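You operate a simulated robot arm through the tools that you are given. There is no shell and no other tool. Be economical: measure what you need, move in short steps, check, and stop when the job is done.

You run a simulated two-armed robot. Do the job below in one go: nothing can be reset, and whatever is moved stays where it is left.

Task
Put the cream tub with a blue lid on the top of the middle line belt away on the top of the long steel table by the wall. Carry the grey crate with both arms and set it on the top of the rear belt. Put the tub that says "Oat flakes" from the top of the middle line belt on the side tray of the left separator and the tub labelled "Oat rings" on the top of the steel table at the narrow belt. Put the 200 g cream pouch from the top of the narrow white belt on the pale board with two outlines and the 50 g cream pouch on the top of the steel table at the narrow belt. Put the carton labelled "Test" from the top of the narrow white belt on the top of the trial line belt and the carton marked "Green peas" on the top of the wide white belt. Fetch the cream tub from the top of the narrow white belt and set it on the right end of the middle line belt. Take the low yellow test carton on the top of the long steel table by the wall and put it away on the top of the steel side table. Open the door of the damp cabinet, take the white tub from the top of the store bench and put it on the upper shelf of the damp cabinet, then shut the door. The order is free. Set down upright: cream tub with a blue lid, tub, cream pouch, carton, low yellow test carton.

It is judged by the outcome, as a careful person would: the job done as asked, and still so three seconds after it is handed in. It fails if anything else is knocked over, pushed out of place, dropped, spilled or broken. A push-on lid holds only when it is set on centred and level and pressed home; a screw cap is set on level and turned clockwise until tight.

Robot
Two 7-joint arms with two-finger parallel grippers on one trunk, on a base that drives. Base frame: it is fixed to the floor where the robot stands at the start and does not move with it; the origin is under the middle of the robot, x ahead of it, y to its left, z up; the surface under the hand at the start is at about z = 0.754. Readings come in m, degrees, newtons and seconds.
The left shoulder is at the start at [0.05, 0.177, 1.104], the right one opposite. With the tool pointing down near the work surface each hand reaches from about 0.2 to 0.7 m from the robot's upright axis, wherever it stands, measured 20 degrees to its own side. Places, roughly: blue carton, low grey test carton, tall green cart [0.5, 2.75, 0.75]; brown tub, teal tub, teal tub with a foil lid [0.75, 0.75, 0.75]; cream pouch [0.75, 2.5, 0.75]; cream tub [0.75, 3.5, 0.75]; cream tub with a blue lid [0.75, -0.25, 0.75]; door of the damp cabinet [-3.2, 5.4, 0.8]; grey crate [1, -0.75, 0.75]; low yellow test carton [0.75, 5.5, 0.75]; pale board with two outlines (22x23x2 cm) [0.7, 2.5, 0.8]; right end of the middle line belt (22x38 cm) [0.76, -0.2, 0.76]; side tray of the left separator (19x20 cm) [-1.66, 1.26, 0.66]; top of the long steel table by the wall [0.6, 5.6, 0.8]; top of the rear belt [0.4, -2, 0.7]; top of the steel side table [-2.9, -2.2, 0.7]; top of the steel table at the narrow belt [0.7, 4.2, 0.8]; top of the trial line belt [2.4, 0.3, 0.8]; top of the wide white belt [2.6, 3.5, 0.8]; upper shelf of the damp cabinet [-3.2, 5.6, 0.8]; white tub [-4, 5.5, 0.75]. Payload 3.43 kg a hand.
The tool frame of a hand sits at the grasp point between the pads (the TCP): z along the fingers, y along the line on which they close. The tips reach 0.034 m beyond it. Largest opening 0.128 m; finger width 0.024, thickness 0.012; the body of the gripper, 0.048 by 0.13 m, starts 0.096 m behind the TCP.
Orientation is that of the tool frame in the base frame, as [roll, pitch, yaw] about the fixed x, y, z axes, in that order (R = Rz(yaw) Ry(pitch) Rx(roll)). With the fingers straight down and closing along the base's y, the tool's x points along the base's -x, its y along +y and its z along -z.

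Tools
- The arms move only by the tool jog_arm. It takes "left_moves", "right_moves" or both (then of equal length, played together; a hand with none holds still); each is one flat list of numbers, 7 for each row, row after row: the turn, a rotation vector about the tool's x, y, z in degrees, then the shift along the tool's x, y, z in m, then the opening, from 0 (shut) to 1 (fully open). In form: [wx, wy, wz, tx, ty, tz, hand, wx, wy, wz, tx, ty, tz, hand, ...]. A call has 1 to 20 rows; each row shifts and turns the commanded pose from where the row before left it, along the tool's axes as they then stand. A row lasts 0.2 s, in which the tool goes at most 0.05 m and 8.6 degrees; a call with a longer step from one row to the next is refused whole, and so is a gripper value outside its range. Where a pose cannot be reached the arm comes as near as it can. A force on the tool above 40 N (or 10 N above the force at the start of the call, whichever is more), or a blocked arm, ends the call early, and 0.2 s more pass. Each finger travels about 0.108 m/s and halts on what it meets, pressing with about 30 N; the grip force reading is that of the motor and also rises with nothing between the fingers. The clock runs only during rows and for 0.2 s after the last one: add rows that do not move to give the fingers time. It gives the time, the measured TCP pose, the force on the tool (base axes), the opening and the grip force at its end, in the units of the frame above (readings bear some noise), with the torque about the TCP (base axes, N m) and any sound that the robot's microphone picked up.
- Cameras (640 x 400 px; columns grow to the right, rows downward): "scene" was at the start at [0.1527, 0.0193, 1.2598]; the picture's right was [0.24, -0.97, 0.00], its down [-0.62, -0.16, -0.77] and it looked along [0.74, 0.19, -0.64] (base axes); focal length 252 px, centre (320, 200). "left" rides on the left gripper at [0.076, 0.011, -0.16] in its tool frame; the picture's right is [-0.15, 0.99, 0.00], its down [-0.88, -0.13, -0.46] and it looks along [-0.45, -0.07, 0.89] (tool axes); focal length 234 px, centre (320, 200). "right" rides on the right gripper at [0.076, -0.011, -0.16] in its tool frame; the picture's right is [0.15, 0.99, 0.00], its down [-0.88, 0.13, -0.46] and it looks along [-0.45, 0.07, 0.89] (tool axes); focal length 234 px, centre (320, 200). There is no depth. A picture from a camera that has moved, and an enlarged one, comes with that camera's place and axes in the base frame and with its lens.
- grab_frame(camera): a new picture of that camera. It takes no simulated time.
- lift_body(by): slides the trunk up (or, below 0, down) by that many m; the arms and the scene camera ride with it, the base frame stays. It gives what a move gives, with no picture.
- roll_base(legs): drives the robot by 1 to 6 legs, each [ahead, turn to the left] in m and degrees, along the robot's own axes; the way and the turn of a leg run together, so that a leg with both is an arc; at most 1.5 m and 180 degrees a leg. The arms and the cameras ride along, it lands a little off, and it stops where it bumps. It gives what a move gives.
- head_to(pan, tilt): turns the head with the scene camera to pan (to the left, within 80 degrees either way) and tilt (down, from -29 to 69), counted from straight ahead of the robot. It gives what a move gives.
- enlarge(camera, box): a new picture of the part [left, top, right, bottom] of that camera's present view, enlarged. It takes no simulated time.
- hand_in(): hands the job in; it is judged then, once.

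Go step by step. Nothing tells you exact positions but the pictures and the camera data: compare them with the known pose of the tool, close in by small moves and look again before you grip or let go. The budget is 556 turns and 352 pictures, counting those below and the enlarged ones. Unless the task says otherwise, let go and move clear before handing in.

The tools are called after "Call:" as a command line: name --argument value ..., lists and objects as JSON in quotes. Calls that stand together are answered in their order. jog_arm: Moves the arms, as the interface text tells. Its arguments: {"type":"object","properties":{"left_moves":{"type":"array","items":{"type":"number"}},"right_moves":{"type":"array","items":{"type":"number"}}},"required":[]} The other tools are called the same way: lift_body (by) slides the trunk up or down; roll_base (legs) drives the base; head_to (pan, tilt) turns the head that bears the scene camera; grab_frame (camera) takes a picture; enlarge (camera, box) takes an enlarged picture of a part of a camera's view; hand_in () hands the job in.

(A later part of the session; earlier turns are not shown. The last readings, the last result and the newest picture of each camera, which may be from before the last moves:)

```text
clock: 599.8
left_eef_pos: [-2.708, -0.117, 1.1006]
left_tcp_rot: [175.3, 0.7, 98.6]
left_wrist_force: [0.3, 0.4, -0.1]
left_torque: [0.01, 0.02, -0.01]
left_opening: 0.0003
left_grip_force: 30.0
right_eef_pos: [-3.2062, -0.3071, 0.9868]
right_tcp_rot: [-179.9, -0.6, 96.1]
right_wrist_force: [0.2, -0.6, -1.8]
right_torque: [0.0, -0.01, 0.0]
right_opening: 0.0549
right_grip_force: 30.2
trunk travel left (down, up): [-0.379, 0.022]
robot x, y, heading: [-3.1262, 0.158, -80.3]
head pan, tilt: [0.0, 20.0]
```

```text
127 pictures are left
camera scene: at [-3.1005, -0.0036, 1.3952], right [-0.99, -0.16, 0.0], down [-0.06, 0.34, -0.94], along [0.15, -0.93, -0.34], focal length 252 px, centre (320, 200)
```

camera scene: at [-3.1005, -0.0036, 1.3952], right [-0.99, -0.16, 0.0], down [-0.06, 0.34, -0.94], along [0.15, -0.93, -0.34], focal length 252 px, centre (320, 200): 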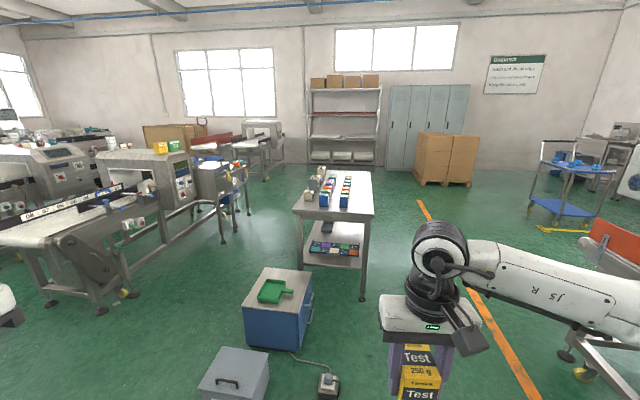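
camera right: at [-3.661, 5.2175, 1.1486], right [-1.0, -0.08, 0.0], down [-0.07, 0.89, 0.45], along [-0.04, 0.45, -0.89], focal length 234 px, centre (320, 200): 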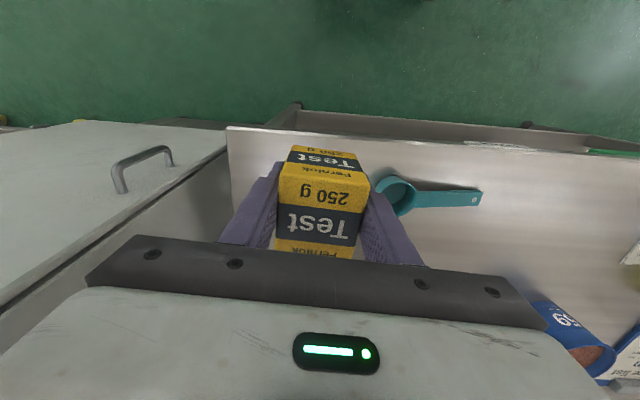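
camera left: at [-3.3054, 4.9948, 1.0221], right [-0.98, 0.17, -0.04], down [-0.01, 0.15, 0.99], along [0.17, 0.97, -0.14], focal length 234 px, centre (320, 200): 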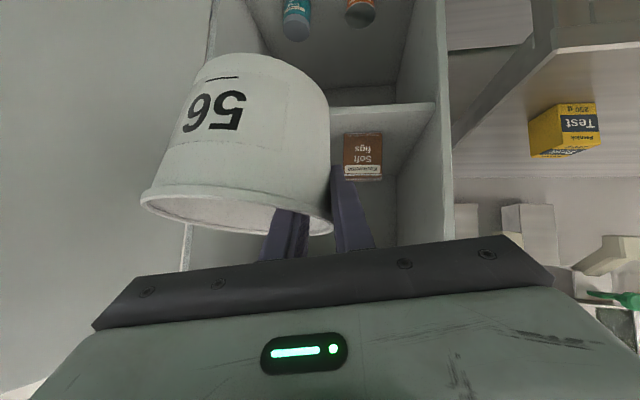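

Call:
roll_base --legs '[[0, -32], [1.45, 0], [0, 22], [0.45, 0], [0, 90]]'

Call:
head_to --pan 0 --tilt 35

Call:
grab_frame --camera "scene"

```text
clock: 603.6
left_eef_pos: [-2.994, -0.474, 1.1012]
left_tcp_rot: [175.4, 0.7, 67.1]
left_wrist_force: [0.3, 0.1, 0.8]
left_torque: [-0.06, 0.01, 0.04]
left_opening: 0.0002
left_grip_force: 30.1
right_eef_pos: [-3.5167, -0.3772, 0.9862]
right_tcp_rot: [-180.0, -0.6, 64.6]
right_wrist_force: [-0.6, 0.5, -1.6]
right_torque: [0.01, -0.01, -0.01]
right_opening: 0.0548
right_grip_force: 30.1
trunk travel left (down, up): [-0.379, 0.022]
robot x, y, heading: [-3.2062, -0.0184, -111.6]
head pan, tilt: [0.0, 20.0]
stopped in leg 2: the robot was blocked; the commanded pose is now the measured one
```

```text
clock: 604.4
left_eef_pos: [-2.9935, -0.4737, 1.1004]
left_tcp_rot: [175.5, 0.6, 67.3]
left_wrist_force: [0.6, -0.2, 0.0]
left_torque: [0.02, 0.0, -0.03]
left_opening: 0.0
left_grip_force: 29.7
right_eef_pos: [-3.518, -0.3783, 0.9855]
right_tcp_rot: [-179.9, -0.6, 64.6]
right_wrist_force: [0.8, 0.0, -2.6]
right_torque: [0.05, -0.01, 0.02]
right_opening: 0.0549
right_grip_force: 30.0
trunk travel left (down, up): [-0.379, 0.022]
robot x, y, heading: [-3.2108, -0.0231, -111.5]
head pan, tilt: [0.0, 35.0]
```

```text
126 pictures are left
camera scene: at [-3.2672, -0.1693, 1.3714], right [-0.93, 0.37, 0.0], down [0.21, 0.53, -0.82], along [-0.3, -0.76, -0.57], focal length 252 px, centre (320, 200)
```

scene: 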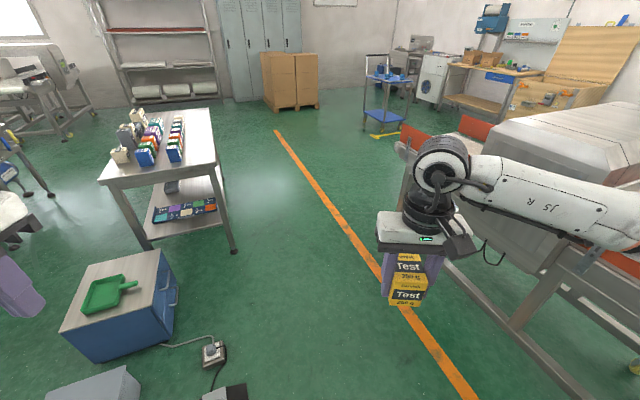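

Call:
head_to --pan 15 --tilt 60

Call:
grab_frame --camera "scene"

Call:
grab_frame --camera "left"

Call:
grab_frame --camera "right"

```text
clock: 605.3
left_eef_pos: [-2.9939, -0.4752, 1.1021]
left_tcp_rot: [175.5, 0.6, 67.1]
left_wrist_force: [0.5, -0.3, 0.8]
left_torque: [0.03, 0.01, 0.0]
left_opening: 0.0
left_grip_force: 29.7
right_eef_pos: [-3.517, -0.3785, 0.9878]
right_tcp_rot: [-179.9, -0.6, 64.6]
right_wrist_force: [-0.6, 0.2, -2.8]
right_torque: [0.02, 0.01, 0.01]
right_opening: 0.0549
right_grip_force: 30.3
trunk travel left (down, up): [-0.379, 0.022]
robot x, y, heading: [-3.2098, -0.0221, -111.7]
head pan, tilt: [15.0, 60.0]
```

```text
125 pictures are left
camera scene: at [-3.2425, -0.1538, 1.337], right [-0.99, 0.12, 0.0], down [0.1, 0.86, -0.5], along [-0.06, -0.5, -0.87], focal length 252 px, centre (320, 200)
```

scene: 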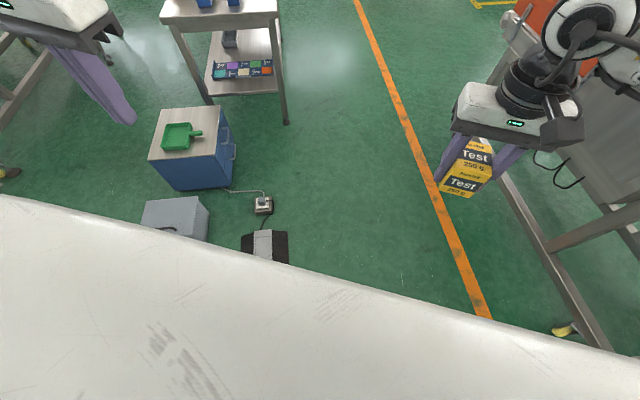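

```text
124 pictures are left
camera left: at [-2.9652, -0.4038, 1.2608], right [0.85, -0.52, 0.08], down [-0.49, -0.74, 0.45], along [-0.18, -0.43, -0.89], focal length 234 px, centre (320, 200)
```

left: 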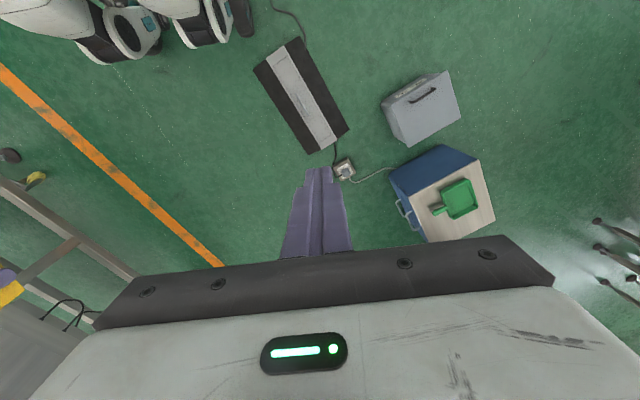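

```text
123 pictures are left
camera right: at [-3.4958, -0.3068, 1.1475], right [0.96, -0.29, 0.0], down [-0.26, -0.86, 0.45], along [-0.13, -0.43, -0.9], focal length 234 px, centre (320, 200)
```

right: 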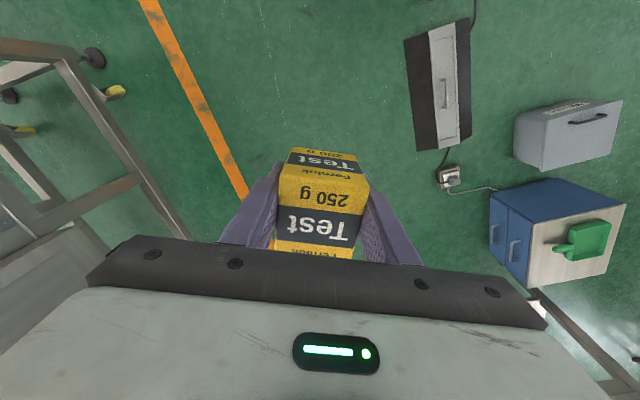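

Call:
roll_base --legs '[[-0.2, 0], [0, -50], [0.45, 0], [0, 71], [1.4, 0], [0.5, 0]]'

Call:
head_to --pan 40 --tilt 35

Call:
grab_frame --camera "scene"

```text
clock: 623.7
left_eef_pos: [-3.2138, -2.225, 1.1005]
left_tcp_rot: [175.4, 0.6, 88.3]
left_wrist_force: [-0.8, -0.8, 0.3]
left_torque: [-0.03, 0.01, 0.01]
left_opening: 0.0
left_grip_force: 29.9
right_eef_pos: [-3.7361, -2.3214, 0.9875]
right_tcp_rot: [-179.8, -0.7, 85.7]
right_wrist_force: [0.3, -0.2, -2.2]
right_torque: [0.0, -0.03, -0.02]
right_opening: 0.0548
right_grip_force: 29.7
trunk travel left (down, up): [-0.379, 0.022]
robot x, y, heading: [-3.5743, -1.8769, -90.5]
head pan, tilt: [15.0, 60.0]
```

```text
clock: 624.6
left_eef_pos: [-3.2139, -2.2229, 1.0998]
left_tcp_rot: [175.6, 0.7, 88.3]
left_wrist_force: [-0.7, 0.1, -0.5]
left_torque: [0.0, 0.03, -0.02]
left_opening: 0.0
left_grip_force: 29.8
right_eef_pos: [-3.736, -2.3211, 0.9867]
right_tcp_rot: [-179.9, -0.7, 85.6]
right_wrist_force: [-0.1, -0.2, -2.8]
right_torque: [0.05, 0.0, -0.01]
right_opening: 0.0546
right_grip_force: 29.6
trunk travel left (down, up): [-0.379, 0.022]
robot x, y, heading: [-3.5737, -1.878, -90.7]
head pan, tilt: [40.0, 35.0]
```

```text
122 pictures are left
camera scene: at [-3.5225, -2.017, 1.3712], right [-0.77, -0.63, 0.0], down [-0.36, 0.44, -0.82], along [0.52, -0.63, -0.57], focal length 252 px, centre (320, 200)
```

scene: 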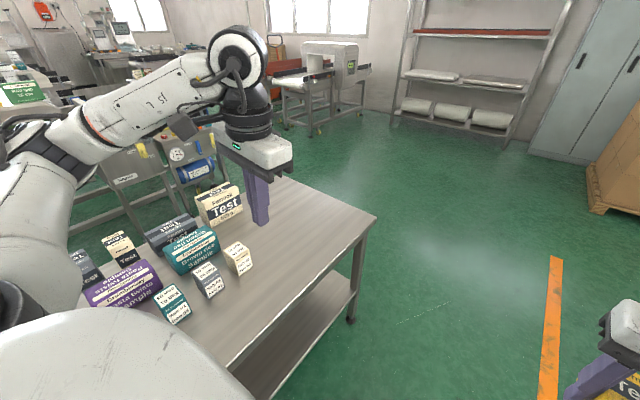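

Call:
roll_base --legs '[[0.55, 0], [0, 90]]'

Call:
head_to --pan -10 --tilt 45

Call:
grab_frame --camera "scene"

Call:
grab_frame --camera "right"

```text
clock: 631.5
left_eef_pos: [-3.2371, -2.0613, 1.1011]
left_tcp_rot: [175.6, 0.6, 178.4]
left_wrist_force: [0.9, -0.2, 0.4]
left_torque: [0.01, -0.01, 0.01]
left_opening: 0.0
left_grip_force: 30.0
right_eef_pos: [-3.1378, -2.5862, 0.9868]
right_tcp_rot: [-179.9, -0.7, 175.8]
right_wrist_force: [-0.5, 0.0, -1.9]
right_torque: [0.0, -0.01, -0.02]
right_opening: 0.0548
right_grip_force: 30.2
trunk travel left (down, up): [-0.379, 0.022]
robot x, y, heading: [-3.5826, -2.4274, -0.6]
head pan, tilt: [40.0, 35.0]
```

```text
clock: 632.7
left_eef_pos: [-3.238, -2.0619, 1.1015]
left_tcp_rot: [175.5, 0.6, 178.5]
left_wrist_force: [-0.5, -0.3, -0.1]
left_torque: [-0.04, -0.01, 0.01]
left_opening: 0.0
left_grip_force: 30.7
right_eef_pos: [-3.1391, -2.5847, 0.9869]
right_tcp_rot: [-180.0, -0.7, 175.8]
right_wrist_force: [-0.1, -0.1, -1.5]
right_torque: [0.04, -0.01, -0.01]
right_opening: 0.0548
right_grip_force: 30.7
trunk travel left (down, up): [-0.379, 0.022]
robot x, y, heading: [-3.5814, -2.4289, -0.5]
head pan, tilt: [-10.0, 45.0]
```

```text
121 pictures are left
camera scene: at [-3.4329, -2.4439, 1.3565], right [-0.18, -0.98, 0.0], down [-0.7, 0.13, -0.71], along [0.7, -0.13, -0.71], focal length 252 px, centre (320, 200)
```

scene: 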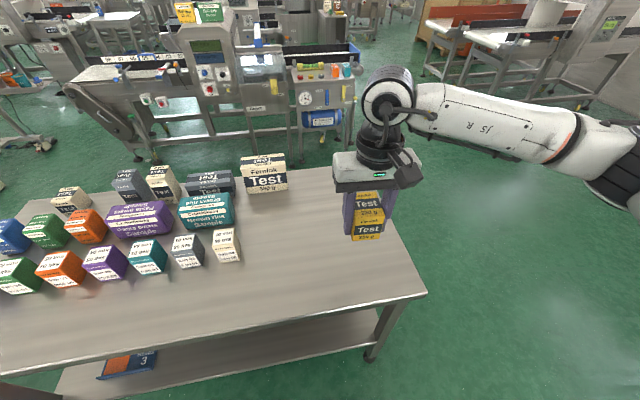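

```text
120 pictures are left
camera right: at [-3.2134, -2.5908, 1.1474], right [-0.07, 1.0, 0.0], down [0.89, 0.07, 0.45], along [0.44, 0.03, -0.9], focal length 234 px, centre (320, 200)
```

right: 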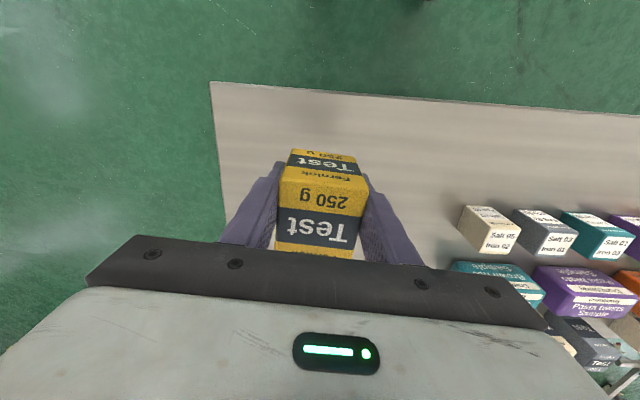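

Call:
jog_arm --right_moves '[0, 0, 0, -0.02, 0, 0.04, 0, 0, 0, 0, -0.02, 0, 0.04, 0, 0, 0, 0, -0.02, 0, 0.04, 0, 0, 0, 0, -0.02, 0, 0.04, 0, 0, 0, 0, 0, 0, 0.02, 0, 0, 0, 0, 0, 0, 0.006, 0, 0, 0, 0, 0, 0, 0.006, 0, 0, 0, 0, 0, 0, 0.006, 0, 0, 0, 0, 0, 0, 0.006, 0, 0, 0, 0, 0, 0, 0.006, 0, 0, 0, 0, 0, 0, 0.006, 0]'

Call:
enlarge --camera "scene" --box '[270, 130, 450, 290]'

```text
clock: 635.1
left_eef_pos: [-3.24, -2.0631, 1.1027]
left_tcp_rot: [175.5, 0.8, 178.4]
left_wrist_force: [0.9, -0.3, 0.7]
left_torque: [0.02, -0.01, -0.02]
left_opening: 0.0
left_grip_force: 30.1
right_eef_pos: [-3.0598, -2.5927, 0.7747]
right_tcp_rot: [-179.9, 0.0, 175.7]
right_wrist_force: [0.7, 1.8, 11.0]
right_torque: [0.95, 0.08, 0.12]
right_opening: 0.0546
right_grip_force: 30.5
trunk travel left (down, up): [-0.379, 0.022]
robot x, y, heading: [-3.579, -2.4272, -0.6]
head pan, tilt: [-10.0, 45.0]
```

```text
2.50 times, centred on (360, 210) of scene
camera zoom: at [-3.4359, -2.4436, 1.3575], right [-0.18, -0.98, 0.0], down [-0.69, 0.13, -0.71], along [0.7, -0.13, -0.71], focal length 631 px, centre (220, 175)
```

zoom: 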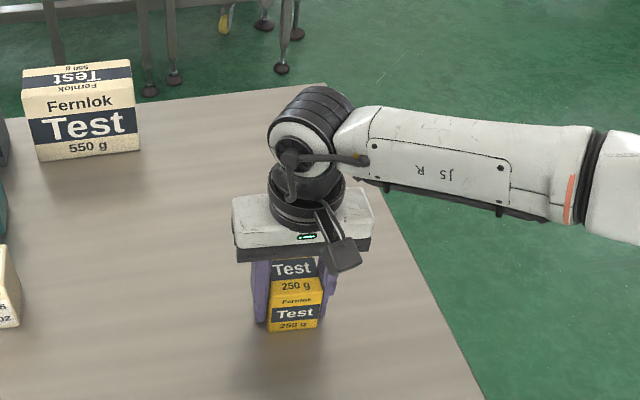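

Call:
jog_arm --right_moves '[0, 0, 0, 0, 0, 0.001, 0, 0, 0, 0, 0, 0, 0, 0.5, 0, 0, 0, 0, 0, 0, 0.65, 0, 0, 0, 0, 0, 0, 0.7, 0, 0, 0, 0, 0, -0.02, 0.7, 0, 0, 0, 0, 0, -0.045, 0.7, 0, 0, 0, 0.01, 0, -0.045, 0.7, 0, 0, 0, 0.03, 0, -0.04, 0.7, 0, 0, 0, 0.04, 0, -0.03, 0.7, 0, 0, 0, 0.03, 0, -0.04, 0.7]'

Call:
grab_frame --camera "scene"

```text
clock: 635.9
left_eef_pos: [-3.2401, -2.0638, 1.1015]
left_tcp_rot: [175.3, 0.8, 178.4]
left_wrist_force: [-0.5, -0.6, 0.0]
left_torque: [-0.01, 0.01, 0.0]
left_opening: 0.0002
left_grip_force: 30.2
right_eef_pos: [-3.0602, -2.6004, 0.7739]
right_tcp_rot: [-179.4, -0.3, 175.5]
right_wrist_force: [-11.4, -12.8, 20.8]
right_torque: [0.45, 0.07, 0.28]
right_opening: 0.0755
right_grip_force: 0.1
trunk travel left (down, up): [-0.379, 0.022]
robot x, y, heading: [-3.583, -2.428, -0.7]
head pan, tilt: [-10.0, 45.0]
stopped in row 3 (right hand): the force on the tool passed its limit at 53 N (the readings are from after the stop); the commanded pose is now the measured one
```

```text
118 pictures are left
camera scene: at [-3.4357, -2.4456, 1.3566], right [-0.18, -0.98, 0.0], down [-0.69, 0.13, -0.71], along [0.7, -0.13, -0.71], focal length 252 px, centre (320, 200)
```

scene: 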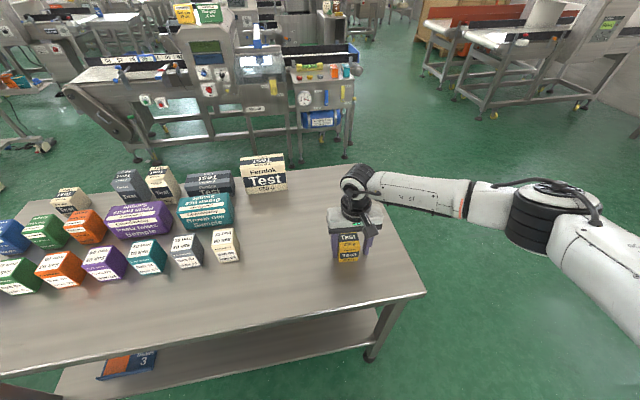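

Call:
jog_arm --right_moves '[0, 0, 0, 0, 0, -0.02, 0.65, 0, 0, 0, 0, 0, -0.045, 0.7, 0, 0, 0, 0.01, 0, -0.045, 0.7, 0, 0, 0, 0.03, 0, -0.04, 0.7, 0, 0, 0, 0.04, 0, -0.03, 0.7, 0, 0, 0, 0.03, 0, -0.04, 0.7]'

Call:
enlarge --camera "scene" --box '[220, 130, 440, 310]'

```text
clock: 637.2
left_eef_pos: [-3.2387, -2.0627, 1.1017]
left_tcp_rot: [175.4, 0.6, 178.4]
left_wrist_force: [-0.4, 0.0, 0.1]
left_torque: [-0.02, -0.04, 0.01]
left_opening: 0.0
left_grip_force: 30.3
right_eef_pos: [-3.1667, -2.5858, 0.9934]
right_tcp_rot: [-179.5, -0.3, 175.5]
right_wrist_force: [-0.1, 0.4, 0.1]
right_torque: [-0.01, 0.0, 0.02]
right_opening: 0.0897
right_grip_force: 0.0
trunk travel left (down, up): [-0.379, 0.022]
robot x, y, heading: [-3.5829, -2.427, -0.1]
head pan, tilt: [-10.0, 45.0]
```

```text
2.22 times, centred on (330, 220) of scene
camera zoom: at [-3.4335, -2.4439, 1.3565], right [-0.18, -0.98, 0.0], down [-0.69, 0.13, -0.71], along [0.7, -0.13, -0.71], focal length 560 px, centre (298, 156)
```

zoom: 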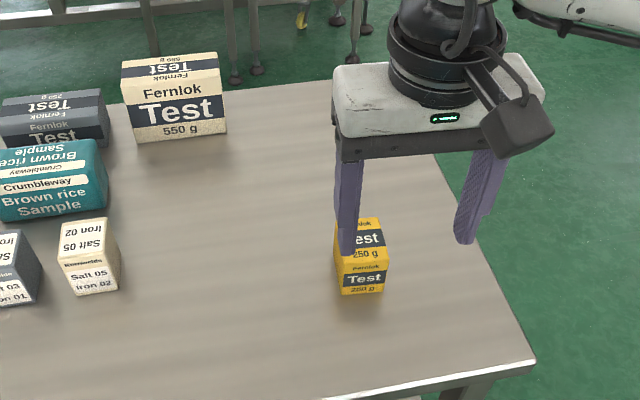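

Yellow carton is on the side table. Next I drive back north and round to the middle line for the Oat rings tub.

Call:
roll_base --legs '[[-0.1, 0], [0, 90], [1.5, 0], [1.5, 0], [1.5, 0], [1.35, 0]]'

Call:
roll_base --legs '[[0, -90], [1.5, 0], [1.5, 0]]'

Call:
head_to --pan 0 --tilt 25

Call:
grab_frame --camera "scene"

```text
clock: 669.6
left_eef_pos: [-4.0155, 3.753, 1.1011]
left_tcp_rot: [175.5, 0.6, -91.6]
left_wrist_force: [0.2, -0.2, -0.1]
left_torque: [0.01, 0.03, 0.0]
left_opening: 0.0001
left_grip_force: 29.6
right_eef_pos: [-3.4938, 3.8264, 0.9931]
right_tcp_rot: [-179.3, -0.4, -94.3]
right_wrist_force: [-0.7, -0.1, -0.1]
right_torque: [-0.02, -0.05, 0.01]
right_opening: 0.0895
right_grip_force: 0.1
trunk travel left (down, up): [-0.379, 0.022]
robot x, y, heading: [-3.6534, 3.4081, 89.7]
head pan, tilt: [-10.0, 45.0]
```

```text
clock: 687.7
left_eef_pos: [-0.3581, 3.7475, 1.1011]
left_tcp_rot: [175.6, 0.5, 179.1]
left_wrist_force: [0.3, 0.3, 0.3]
left_torque: [0.0, 0.0, -0.02]
left_opening: 0.0
left_grip_force: 30.2
right_eef_pos: [-0.2802, 3.2257, 0.9934]
right_tcp_rot: [-179.5, -0.4, 176.3]
right_wrist_force: [-0.4, -0.7, 0.1]
right_torque: [0.02, -0.04, -0.02]
right_opening: 0.0897
right_grip_force: 0.1
trunk travel left (down, up): [-0.379, 0.022]
robot x, y, heading: [-0.697, 3.384, 0.1]
head pan, tilt: [-10.0, 45.0]
```

```text
clock: 688.5
left_eef_pos: [-0.3593, 3.7477, 1.0999]
left_tcp_rot: [175.6, 0.7, 179.0]
left_wrist_force: [0.5, 1.1, -0.2]
left_torque: [0.02, 0.01, 0.02]
left_opening: 0.0
left_grip_force: 29.8
right_eef_pos: [-0.2806, 3.2256, 0.9931]
right_tcp_rot: [-179.4, -0.5, 176.3]
right_wrist_force: [-0.2, -0.3, -0.1]
right_torque: [0.01, -0.01, 0.03]
right_opening: 0.0897
right_grip_force: 0.0
trunk travel left (down, up): [-0.379, 0.022]
robot x, y, heading: [-0.7005, 3.3842, 0.1]
head pan, tilt: [0.0, 25.0]
```

```text
116 pictures are left
camera scene: at [-0.5379, 3.378, 1.387], right [0.0, -1.0, 0.0], down [-0.42, 0.0, -0.91], along [0.91, 0.0, -0.42], focal length 252 px, centre (320, 200)
```

scene: 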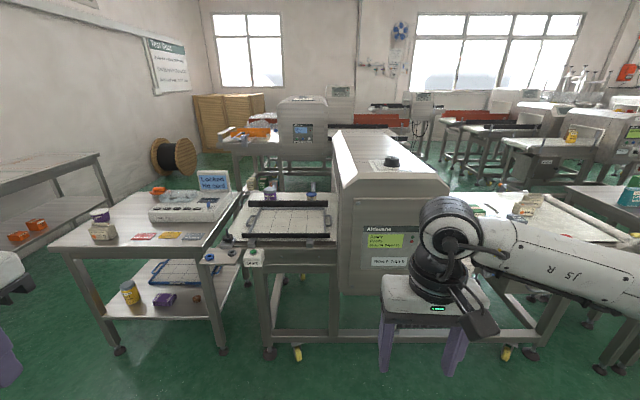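

Both hands are free and I am next to the narrow belt, so I take "Green peas" (left) and grey "Test" (right) now.

Call:
roll_base --legs '[[0.4, 0], [0, -90], [0.8, 0], [0, 90], [0.25, 0]]'

Call:
head_to --pan 0 --tilt 45

Call:
grab_frame --camera "scene"

```text
clock: 703.6
left_eef_pos: [0.2092, 2.9615, 1.1014]
left_tcp_rot: [175.2, -1.2, 179.0]
left_wrist_force: [0.3, -0.4, 0.2]
left_torque: [-0.02, -0.02, 0.01]
left_opening: 0.0
left_grip_force: 30.1
right_eef_pos: [0.3028, 2.4409, 0.993]
right_tcp_rot: [-179.4, -0.4, 176.8]
right_wrist_force: [0.1, -0.4, 0.1]
right_torque: [-0.03, -0.05, 0.04]
right_opening: 0.0897
right_grip_force: 0.0
trunk travel left (down, up): [-0.379, 0.022]
robot x, y, heading: [-0.119, 2.5913, 0.8]
head pan, tilt: [0.0, 25.0]
stopped in leg 5: the force on the tool passed its limit at 80 N (the readings are from after the stop); the commanded pose is now the measured one
```

```text
clock: 704.4
left_eef_pos: [0.2097, 2.961, 1.1003]
left_tcp_rot: [175.3, -1.1, 179.1]
left_wrist_force: [0.0, 0.2, -0.1]
left_torque: [-0.03, -0.01, 0.0]
left_opening: 0.0
left_grip_force: 30.1
right_eef_pos: [0.3024, 2.4398, 0.9939]
right_tcp_rot: [-179.4, -0.4, 176.9]
right_wrist_force: [-0.8, 0.3, -0.7]
right_torque: [-0.01, -0.03, -0.02]
right_opening: 0.0897
right_grip_force: 0.0
trunk travel left (down, up): [-0.379, 0.022]
robot x, y, heading: [-0.1181, 2.5878, 0.7]
head pan, tilt: [0.0, 45.0]
```

```text
115 pictures are left
camera scene: at [0.0332, 2.5896, 1.3566], right [0.01, -1.0, 0.0], down [-0.71, -0.01, -0.71], along [0.71, 0.01, -0.71], focal length 252 px, centre (320, 200)
```

scene: 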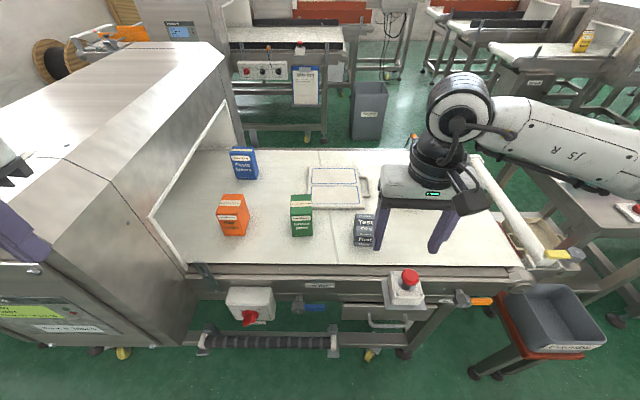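

Call:
roll_base --legs '[[-0.1, 0]]'

Call:
jog_arm --left_moves '[2, 0, 0, 0, -0.045, 0, 0.7, 2.5, 0, 0, 0, -0.045, 0, 0.9, 0, 0, 0, 0, -0.045, 0, 0.9, 0, 0, 0, 0, -0.045, 0, 0.9, 0, 0, 0, 0, -0.045, 0, 0.9, 0, 0, 0, 0, -0.045, 0, 0.9]' --right_moves '[0, 0, 0, 0, 0, 0, 0.9, 0, 0, 0, 0, 0, 0, 0.9, 0, 0, 0, 0, 0, 0, 0.9, 0, 0, 0, 0, 0, 0, 0.9, 0, 0, 0, 0, 0, 0, 0.9, 0, 0, 0, 0, 0, 0, 0.9]'

Call:
roll_base --legs '[[0.21, 0]]'

Call:
grab_frame --camera "left"

Call:
grab_frame --camera "right"

```text
clock: 705.6
left_eef_pos: [0.1092, 2.9608, 1.1017]
left_tcp_rot: [175.3, -1.1, 179.1]
left_wrist_force: [0.2, -0.1, 0.5]
left_torque: [-0.02, -0.02, 0.0]
left_opening: 0.0
left_grip_force: 29.8
right_eef_pos: [0.2018, 2.4382, 0.9931]
right_tcp_rot: [-179.4, -0.4, 176.8]
right_wrist_force: [-0.6, 0.7, 0.6]
right_torque: [0.02, -0.03, -0.02]
right_opening: 0.0897
right_grip_force: 0.1
trunk travel left (down, up): [-0.379, 0.022]
robot x, y, heading: [-0.2167, 2.5905, 0.6]
head pan, tilt: [0.0, 45.0]
```

```text
clock: 707.0
left_eef_pos: [0.1065, 2.6907, 1.0942]
left_tcp_rot: [179.7, -1.1, 179.1]
left_wrist_force: [0.8, -0.1, 0.3]
left_torque: [0.03, -0.01, 0.01]
left_opening: 0.1149
left_grip_force: 0.0
right_eef_pos: [0.2037, 2.4384, 0.9937]
right_tcp_rot: [-179.5, -0.4, 176.8]
right_wrist_force: [0.5, -0.2, -1.1]
right_torque: [-0.02, 0.03, -0.02]
right_opening: 0.1153
right_grip_force: 0.0
trunk travel left (down, up): [-0.379, 0.022]
robot x, y, heading: [-0.2166, 2.5907, 0.8]
head pan, tilt: [0.0, 45.0]
```

```text
clock: 708.6
left_eef_pos: [0.3171, 2.6927, 1.0948]
left_tcp_rot: [179.9, -1.2, 179.1]
left_wrist_force: [0.0, 0.2, 0.2]
left_torque: [0.0, -0.02, 0.01]
left_opening: 0.1153
left_grip_force: 0.0
right_eef_pos: [0.4127, 2.4427, 0.9918]
right_tcp_rot: [-179.4, -0.5, 176.9]
right_wrist_force: [0.3, -0.1, -1.5]
right_torque: [0.0, 0.03, -0.02]
right_opening: 0.1152
right_grip_force: 0.0
trunk travel left (down, up): [-0.379, 0.022]
robot x, y, heading: [-0.0077, 2.5905, 0.5]
head pan, tilt: [0.0, 45.0]
```

```text
114 pictures are left
camera left: at [0.2443, 2.7042, 1.2561], right [0.16, 0.99, 0.0], down [0.89, -0.15, 0.44], along [0.43, -0.07, -0.9], focal length 234 px, centre (320, 200)
```

left: 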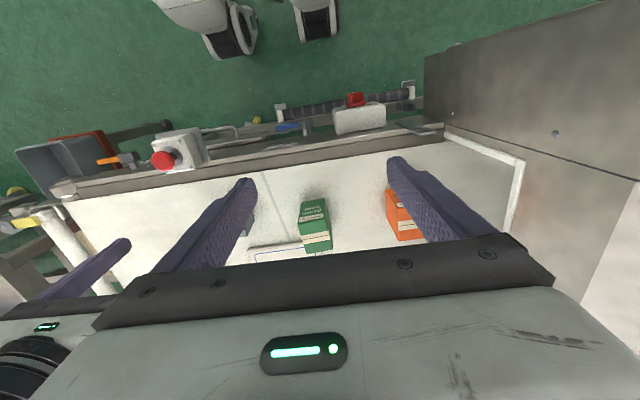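

```text
113 pictures are left
camera right: at [0.3371, 2.4367, 1.1537], right [-0.09, 1.0, -0.01], down [0.89, 0.09, 0.45], along [0.45, 0.03, -0.89], focal length 234 px, centre (320, 200)
```

right: 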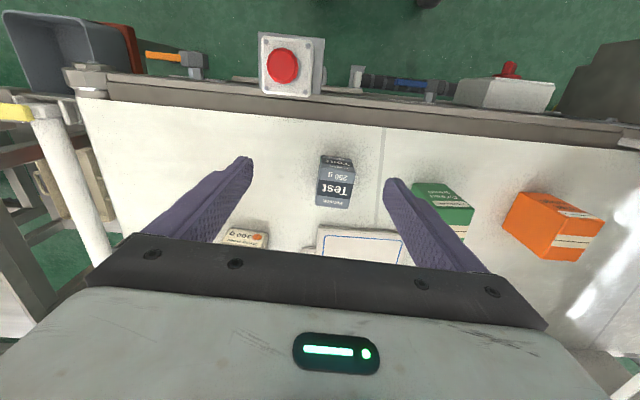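

Call:
jog_arm --left_moves '[0, 0, 0, -0.0293, -0.0059, 0.0279, 0.9, 0, 0, 0, -0.0293, -0.0059, 0.0279, 0.9, 0, 0, 0, -0.0293, -0.0059, 0.0279, 0.9, 0, 0, 0, -0.0293, -0.0059, 0.0279, 0.9, 0, 0, 0, -0.0293, -0.0059, 0.0279, 0.9, 0, 0, 0, -0.0293, -0.0059, 0.0279, 0.9, 0, 0, 0, -0.0293, -0.0059, 0.0279, 0.9]' --right_moves '[0, 0, 0, -0.0109, 0.0049, 0.0174, 0.8, 0, 0, 0, -0.0109, 0.0049, 0.0174, 0.8, 0, 0, 0, -0.0109, 0.0049, 0.0174, 0.8, 0, 0, 0, -0.0109, 0.0049, 0.0174, 0.8, 0, 0, 0, -0.0109, 0.0049, 0.0174, 0.8, 0, 0, 0, -0.0109, 0.0049, 0.0174, 0.8, 0, 0, 0, -0.0109, 0.0049, 0.0174, 0.8]'

Call:
grab_frame --camera "left"

Call:
grab_frame --camera "right"

```text
clock: 710.2
left_eef_pos: [0.5149, 2.6505, 0.8933]
left_tcp_rot: [179.8, -1.1, 179.1]
left_wrist_force: [1.2, -0.2, 0.4]
left_torque: [-0.08, -0.05, -0.01]
left_opening: 0.1154
left_grip_force: 0.0
right_eef_pos: [0.4884, 2.4711, 0.8688]
right_tcp_rot: [-179.4, -0.4, 177.0]
right_wrist_force: [-0.2, 0.8, 0.6]
right_torque: [-0.02, -0.05, 0.01]
right_opening: 0.1022
right_grip_force: 0.1
trunk travel left (down, up): [-0.379, 0.022]
robot x, y, heading: [-0.009, 2.5892, 0.3]
head pan, tilt: [0.0, 45.0]
```

```text
112 pictures are left
camera left: at [0.4428, 2.6616, 1.0554], right [0.16, 0.99, 0.0], down [0.89, -0.15, 0.44], along [0.43, -0.07, -0.9], focal length 234 px, centre (320, 200)
```

left: 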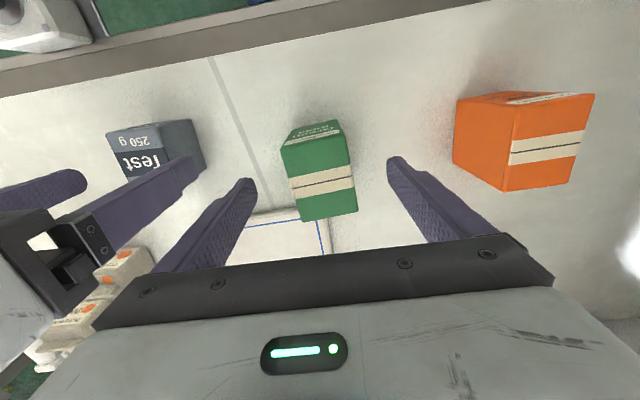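

```text
111 pictures are left
camera right: at [0.4132, 2.4657, 1.0296], right [-0.09, 1.0, -0.01], down [0.89, 0.09, 0.45], along [0.45, 0.03, -0.89], focal length 234 px, centre (320, 200)
```

right: 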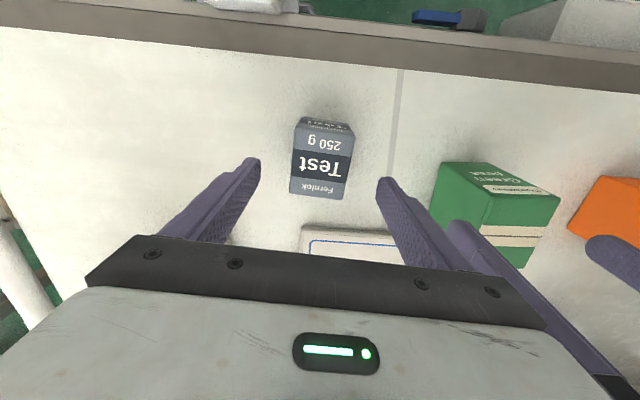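

Call:
jog_arm --left_moves '[0, 0, 0, 0, 0, 0.037, 0.9, 0, 0, 0, 0, 0, 0.036, 0.9, 0, 0, 0, 0, 0, 0, 0.6, 0, 0, 0, 0, 0, 0, 0.4, 0, 0, 0, 0, 0, 0, 0.2, 0, 0, 0, 0, 0, 0, 0, 0, 0, 0, 0, 0, 0, 0, 0, 0, 0, 0, 0, 0, 0]' --right_moves '[0, 0, 0, -0.003, 0, 0.037, 0.8, 0, 0, 0, 0, 0, 0.036, 0.8, 0, 0, 0, 0, 0, 0, 0.6, 0, 0, 0, 0, 0, 0, 0.4, 0, 0, 0, 0, 0, 0, 0.2, 0, 0, 0, 0, 0, 0, 0, 0, 0, 0, 0, 0, 0, 0, 0, 0, 0, 0, 0, 0, 0]'

Call:
jog_arm --left_moves '[0, 0, 0, 0, 0, -0.03, 0, 0, 0, 0, 0, 0, -0.045, 0, 0, 0, 0, 0, 0, -0.045, 0, 0, 0, 0, 0.03, 0, -0.035, 0, 0, 0, 0, 0.04, 0, 0, 0, 0, 0, 0, 0.04, 0, 0, 0]' --right_moves '[0, 0, 0, 0, 0, -0.03, 0, 0, 0, 0, 0, 0, -0.045, 0, 0, 0, 0, 0, 0, -0.045, 0, 0, 0, 0, 0.02, -0.02, -0.035, 0, 0, 0, 0, 0.03, -0.02, 0, 0, 0, 0, 0, 0.03, 0, 0, 0]'

Call:
grab_frame --camera "scene"

```text
clock: 712.0
left_eef_pos: [0.5155, 2.6505, 0.8213]
left_tcp_rot: [179.7, -1.2, 179.1]
left_wrist_force: [0.9, 0.3, -0.5]
left_torque: [-0.03, -0.17, 0.09]
left_opening: 0.0613
left_grip_force: 30.6
right_eef_pos: [0.4916, 2.4711, 0.7981]
right_tcp_rot: [-179.4, -0.4, 176.9]
right_wrist_force: [0.4, -0.2, 0.1]
right_torque: [-0.02, -0.05, 0.01]
right_opening: 0.0547
right_grip_force: 30.3
trunk travel left (down, up): [-0.379, 0.022]
robot x, y, heading: [-0.0108, 2.5893, 0.7]
head pan, tilt: [0.0, 45.0]
```

```text
clock: 713.4
left_eef_pos: [0.4068, 2.6513, 0.9782]
left_tcp_rot: [179.8, -1.1, 179.1]
left_wrist_force: [-0.5, 0.1, -3.0]
left_torque: [0.0, 0.04, 0.01]
left_opening: 0.0599
left_grip_force: 29.9
right_eef_pos: [0.4089, 2.4366, 0.9546]
right_tcp_rot: [-179.4, -0.4, 176.9]
right_wrist_force: [-0.8, -0.3, -1.9]
right_torque: [0.01, -0.01, 0.02]
right_opening: 0.0546
right_grip_force: 30.1
trunk travel left (down, up): [-0.379, 0.022]
robot x, y, heading: [-0.0107, 2.5903, 0.8]
head pan, tilt: [0.0, 45.0]
```

```text
110 pictures are left
camera scene: at [0.1417, 2.5913, 1.3566], right [0.01, -1.0, 0.0], down [-0.71, -0.01, -0.71], along [0.71, 0.01, -0.71], focal length 252 px, centre (320, 200)
```

scene: 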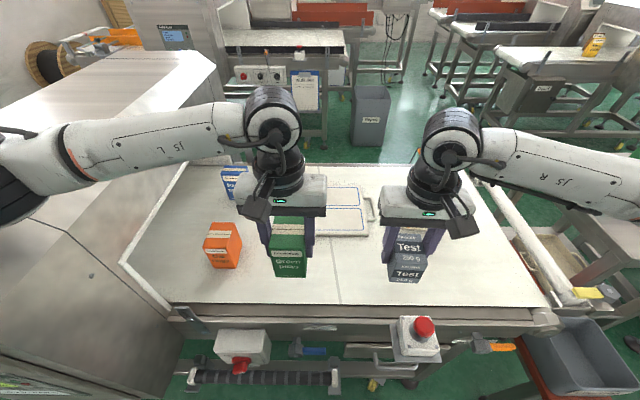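

Call:
roll_base --legs '[[-0.3, 0], [0, 90], [1.2, 0], [1.13, 0], [0, -90], [1.3, 0]]'

Call:
head_to --pan -30 --tilt 22

Call:
grab_frame --camera "scene"

```text
clock: 740.2
left_eef_pos: [1.3536, 5.016, 0.9785]
left_tcp_rot: [179.8, -1.2, -178.8]
left_wrist_force: [-0.8, 0.2, -3.2]
left_torque: [-0.01, 0.03, -0.02]
left_opening: 0.0597
left_grip_force: 30.1
right_eef_pos: [1.3626, 4.8009, 0.9537]
right_tcp_rot: [-179.4, -0.4, 178.7]
right_wrist_force: [0.5, 0.4, -2.2]
right_torque: [0.0, 0.02, 0.0]
right_opening: 0.0549
right_grip_force: 29.9
trunk travel left (down, up): [-0.379, 0.022]
robot x, y, heading: [0.9376, 4.941, 2.7]
head pan, tilt: [0.0, 45.0]
```

```text
clock: 741.1
left_eef_pos: [1.3527, 5.016, 0.9798]
left_tcp_rot: [179.8, -1.1, -178.9]
left_wrist_force: [-0.1, -0.4, -3.8]
left_torque: [-0.01, 0.06, 0.05]
left_opening: 0.06
left_grip_force: 29.9
right_eef_pos: [1.3633, 4.8017, 0.9536]
right_tcp_rot: [-179.4, -0.4, 178.7]
right_wrist_force: [-0.2, -0.5, -1.9]
right_torque: [0.02, -0.02, 0.02]
right_opening: 0.0547
right_grip_force: 29.8
trunk travel left (down, up): [-0.379, 0.022]
robot x, y, heading: [0.9373, 4.937, 2.4]
head pan, tilt: [-30.0, 22.0]
```

```text
109 pictures are left
camera scene: at [1.0903, 4.9002, 1.3918], right [-0.46, -0.89, 0.0], down [-0.33, 0.17, -0.93], along [0.82, -0.42, -0.38], focal length 252 px, centre (320, 200)
```

scene: 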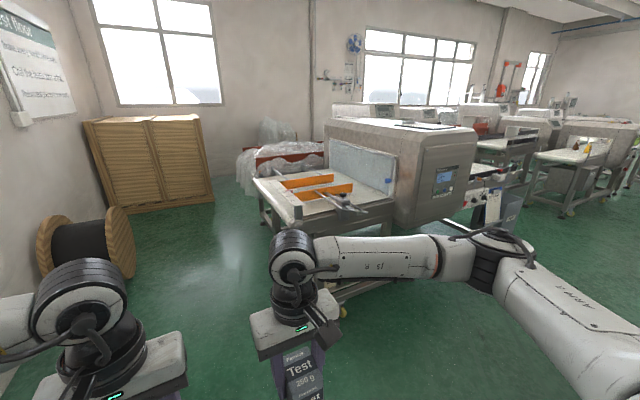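

Call:
roll_base --legs '[[0.62, 0], [0, -92], [1.3, 0]]'

Call:
head_to --pan 30 --tilt 25

Call:
grab_frame --camera "scene"

```text
clock: 754.7
left_eef_pos: [1.6203, 3.2379, 0.9785]
left_tcp_rot: [179.8, -1.2, 88.6]
left_wrist_force: [0.8, -1.2, -2.7]
left_torque: [0.06, 0.04, -0.01]
left_opening: 0.0596
left_grip_force: 29.8
right_eef_pos: [1.4052, 3.2384, 0.9545]
right_tcp_rot: [-179.4, -0.5, 86.3]
right_wrist_force: [-1.4, 0.5, -2.4]
right_torque: [0.0, -0.02, -0.01]
right_opening: 0.0544
right_grip_force: 29.8
trunk travel left (down, up): [-0.379, 0.022]
robot x, y, heading: [1.5614, 3.6541, -89.7]
head pan, tilt: [-30.0, 22.0]
```

```text
clock: 756.0
left_eef_pos: [1.6205, 3.238, 0.979]
left_tcp_rot: [179.9, -1.1, 88.7]
left_wrist_force: [0.0, -1.0, -3.5]
left_torque: [0.07, 0.02, -0.02]
left_opening: 0.0596
left_grip_force: 29.9
right_eef_pos: [1.4047, 3.2384, 0.9528]
right_tcp_rot: [-179.4, -0.4, 86.3]
right_wrist_force: [0.2, 0.1, -2.5]
right_torque: [0.02, 0.01, -0.02]
right_opening: 0.0546
right_grip_force: 30.8
trunk travel left (down, up): [-0.379, 0.022]
robot x, y, heading: [1.5682, 3.6593, -89.6]
head pan, tilt: [30.0, 25.0]
```

```text
108 pictures are left
camera scene: at [1.6097, 3.5053, 1.387], right [-0.86, -0.5, 0.0], down [-0.21, 0.37, -0.91], along [0.46, -0.78, -0.42], focal length 252 px, centre (320, 200)
```

scene: 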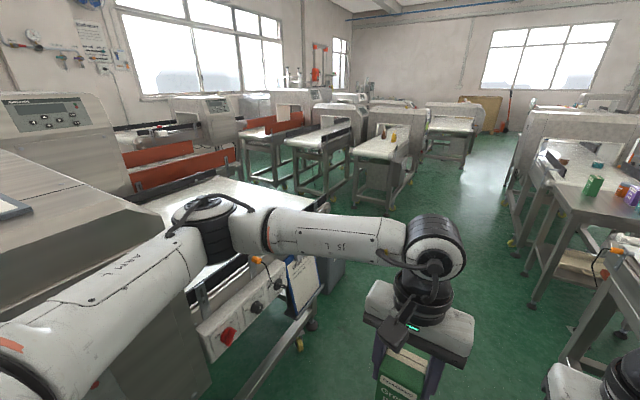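

Call:
roll_base --legs '[[0.85, 0], [0, 90], [0.08, 0]]'

Call:
head_to --pan 0 --tilt 40

Call:
grab_frame --camera "scene"

```text
clock: 765.0
left_eef_pos: [2.0668, 2.8643, 0.9775]
left_tcp_rot: [179.8, -1.2, 178.9]
left_wrist_force: [0.8, -0.2, -3.6]
left_torque: [0.02, 0.08, 0.02]
left_opening: 0.0601
left_grip_force: 29.8
right_eef_pos: [2.0673, 2.6498, 0.954]
right_tcp_rot: [-179.4, -0.5, 176.7]
right_wrist_force: [0.2, 0.3, -1.7]
right_torque: [0.0, 0.0, 0.01]
right_opening: 0.0546
right_grip_force: 29.9
trunk travel left (down, up): [-0.379, 0.022]
robot x, y, heading: [1.6486, 2.8063, 0.3]
head pan, tilt: [30.0, 25.0]
```

```text
clock: 766.0
left_eef_pos: [2.067, 2.8636, 0.9784]
left_tcp_rot: [179.8, -1.2, 178.8]
left_wrist_force: [0.2, -0.9, -3.6]
left_torque: [-0.01, 0.05, -0.02]
left_opening: 0.0598
left_grip_force: 29.9
right_eef_pos: [2.0687, 2.6482, 0.9545]
right_tcp_rot: [-179.4, -0.5, 176.7]
right_wrist_force: [-0.3, -0.1, -2.8]
right_torque: [0.02, 0.01, 0.0]
right_opening: 0.0548
right_grip_force: 30.5
trunk travel left (down, up): [-0.379, 0.022]
robot x, y, heading: [1.6493, 2.8059, 0.6]
head pan, tilt: [0.0, 40.0]
```

```text
107 pictures are left
camera scene: at [1.8039, 2.8051, 1.3637], right [0.01, -1.0, 0.0], down [-0.64, -0.01, -0.77], along [0.77, 0.01, -0.64], focal length 252 px, centre (320, 200)
```

scene: 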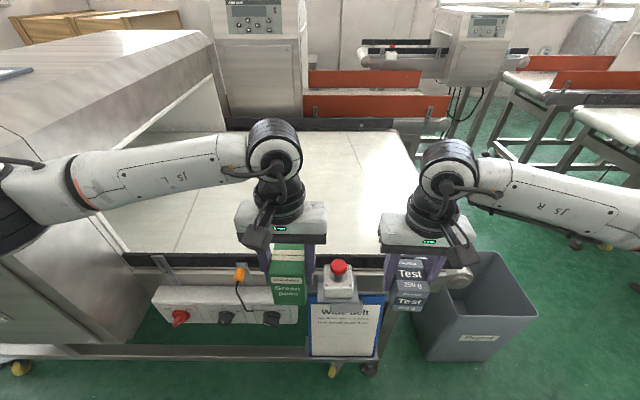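

Call:
roll_base --legs '[[0.2, 0]]'

Call:
jog_arm --left_moves '[0, 0, 0, -0.04, 0, 0, 0, 0, 0, 0, -0.04, 0, 0, 0, 0, 0, 0, -0.04, 0, 0.02, 0, 0, 0, 0, -0.03, 0, 0.03, 0]'

Call:
grab_frame --camera "scene"

Call:
grab_frame --camera "left"

```text
clock: 767.6
left_eef_pos: [2.2669, 2.8678, 0.9781]
left_tcp_rot: [179.8, -1.2, 179.1]
left_wrist_force: [1.1, -0.1, -3.8]
left_torque: [0.0, 0.09, 0.03]
left_opening: 0.0596
left_grip_force: 30.4
right_eef_pos: [2.2684, 2.6534, 0.953]
right_tcp_rot: [-179.4, -0.5, 177.0]
right_wrist_force: [0.1, 0.6, -2.3]
right_torque: [0.0, -0.02, -0.06]
right_opening: 0.0547
right_grip_force: 29.7
trunk travel left (down, up): [-0.379, 0.022]
robot x, y, heading: [1.8476, 2.8077, 0.7]
head pan, tilt: [0.0, 40.0]
```

```text
clock: 768.6
left_eef_pos: [2.4167, 2.8657, 0.924]
left_tcp_rot: [179.7, -1.2, 179.1]
left_wrist_force: [-0.2, 0.9, -3.6]
left_torque: [0.02, 0.05, 0.0]
left_opening: 0.0598
left_grip_force: 30.4
right_eef_pos: [2.2683, 2.652, 0.9546]
right_tcp_rot: [-179.4, -0.5, 176.8]
right_wrist_force: [0.5, 0.8, -1.6]
right_torque: [-0.02, -0.02, -0.02]
right_opening: 0.0548
right_grip_force: 30.5
trunk travel left (down, up): [-0.379, 0.022]
robot x, y, heading: [1.8476, 2.808, 1.0]
head pan, tilt: [0.0, 40.0]
```

```text
106 pictures are left
camera scene: at [2.0043, 2.8075, 1.3636], right [0.01, -1.0, 0.0], down [-0.64, -0.01, -0.77], along [0.77, 0.01, -0.64], focal length 252 px, centre (320, 200)
```

scene: 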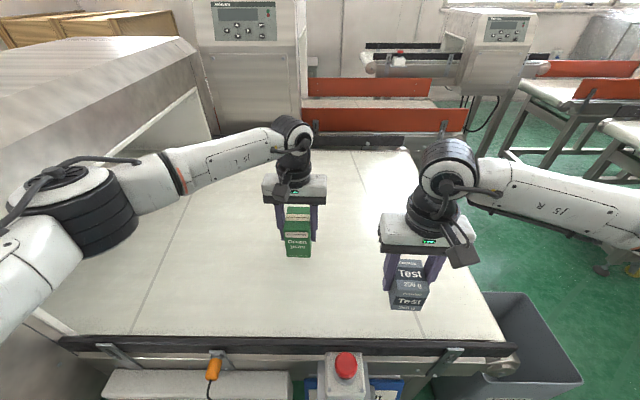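

```text
105 pictures are left
camera left: at [2.3437, 2.8767, 1.0867], right [0.16, 0.99, 0.0], down [0.89, -0.15, 0.44], along [0.43, -0.07, -0.9], focal length 234 px, centre (320, 200)
```

left: 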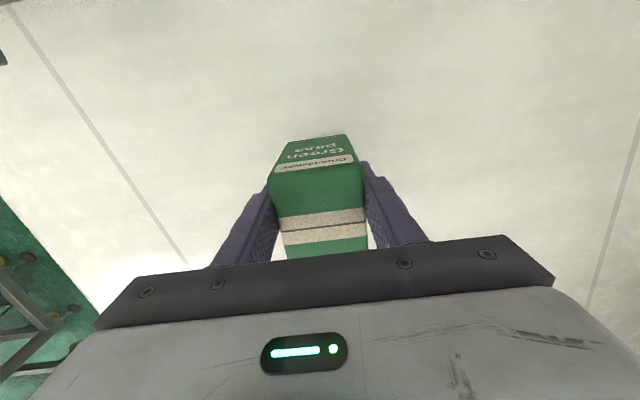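

Call:
jog_arm --left_moves '[0, 0, 0, 0, 0, 0.02, 0, 0, 0, 0, 0, 0, 0.01, 0, 0, 0, 0, 0, 0, 0.006, 0, 0, 0, 0, 0, 0, 0.006, 0, 0, 0, 0, 0, 0, 0.006, 0, 0, 0, 0, 0, 0, 0.006, 0, 0, 0, 0, 0, 0, 0.006, 0, 0, 0, 0, 0, 0, 0.006, 0]'

Call:
jog_arm --left_moves '[0, 0, 0, 0, 0, 0.006, 0, 0, 0, 0, 0, 0, 0.006, 0, 0, 0, 0, 0, 0, 0.006, 0, 0, 0, 0, 0, 0, 0.006, 0, 0, 0, 0, 0, 0, 0.006, 0, 0, 0, 0, 0, 0, 0.005, 0]'

```text
clock: 770.4
left_eef_pos: [2.4137, 2.8653, 0.8633]
left_tcp_rot: [179.9, -0.8, 179.0]
left_wrist_force: [1.7, 4.3, 25.8]
left_torque: [-0.48, 0.0, 0.11]
left_opening: 0.0596
left_grip_force: 30.1
right_eef_pos: [2.2671, 2.6526, 0.9554]
right_tcp_rot: [-179.3, -0.3, 176.9]
right_wrist_force: [-0.2, -0.9, -2.8]
right_torque: [0.01, 0.02, 0.01]
right_opening: 0.0545
right_grip_force: 30.2
trunk travel left (down, up): [-0.379, 0.022]
robot x, y, heading: [1.8508, 2.8065, 0.8]
head pan, tilt: [0.0, 40.0]
```

```text
clock: 771.1
left_eef_pos: [2.4137, 2.8644, 0.854]
left_tcp_rot: [-179.9, -0.7, 178.9]
left_wrist_force: [-7.1, 3.6, 16.0]
left_torque: [0.18, -0.52, 0.16]
left_opening: 0.0596
left_grip_force: 30.2
right_eef_pos: [2.2664, 2.6522, 0.9538]
right_tcp_rot: [-179.5, -0.4, 176.9]
right_wrist_force: [0.7, -0.1, -2.1]
right_torque: [-0.01, -0.03, 0.0]
right_opening: 0.0546
right_grip_force: 29.9
trunk travel left (down, up): [-0.379, 0.022]
robot x, y, heading: [1.8452, 2.8084, 0.6]
head pan, tilt: [0.0, 40.0]
stopped in row 3 (left hand): the force on the tool passed its limit at 43 N (the readings are from after the stop); the commanded pose is now the measured one
```

Call:
jog_arm --left_moves '[0, 0, 0, 0, 0, -0.002, 0.5, 0, 0, 0, 0, 0, 0, 0.65, 0, 0, 0, 0, 0, 0, 0.75, 0, 0, 0, 0, 0, 0, 0.75, 0, 0, 0, 0, 0, -0.02, 0.75, 0, 0, 0, 0, 0, -0.045, 0.75, 0, 0, 0, 0, 0, -0.045, 0.75, 0, 0, 0, 0.03, 0, -0.03, 0.75, 0, 0, 0, 0.04, 0, -0.02, 0.75, 0, 0, 0, 0.04, 0, 0, 0.75]'

Call:
grab_frame --camera "scene"

```text
clock: 773.3
left_eef_pos: [2.3075, 2.8665, 1.0154]
left_tcp_rot: [179.9, -0.8, 179.1]
left_wrist_force: [-0.7, -0.6, -0.3]
left_torque: [-0.01, -0.01, 0.03]
left_opening: 0.096
left_grip_force: 0.0
right_eef_pos: [2.2679, 2.6532, 0.9541]
right_tcp_rot: [-179.4, -0.4, 176.8]
right_wrist_force: [0.1, -0.2, -1.4]
right_torque: [-0.01, -0.05, -0.01]
right_opening: 0.0547
right_grip_force: 30.1
trunk travel left (down, up): [-0.379, 0.022]
robot x, y, heading: [1.8497, 2.8049, 0.6]
head pan, tilt: [0.0, 40.0]
```

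```text
104 pictures are left
camera scene: at [2.0031, 2.8079, 1.3638], right [0.01, -1.0, 0.0], down [-0.64, -0.01, -0.77], along [0.77, 0.01, -0.64], focal length 252 px, centre (320, 200)
```

scene: 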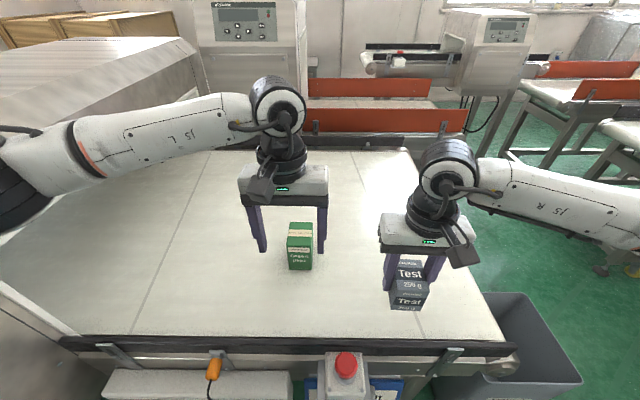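

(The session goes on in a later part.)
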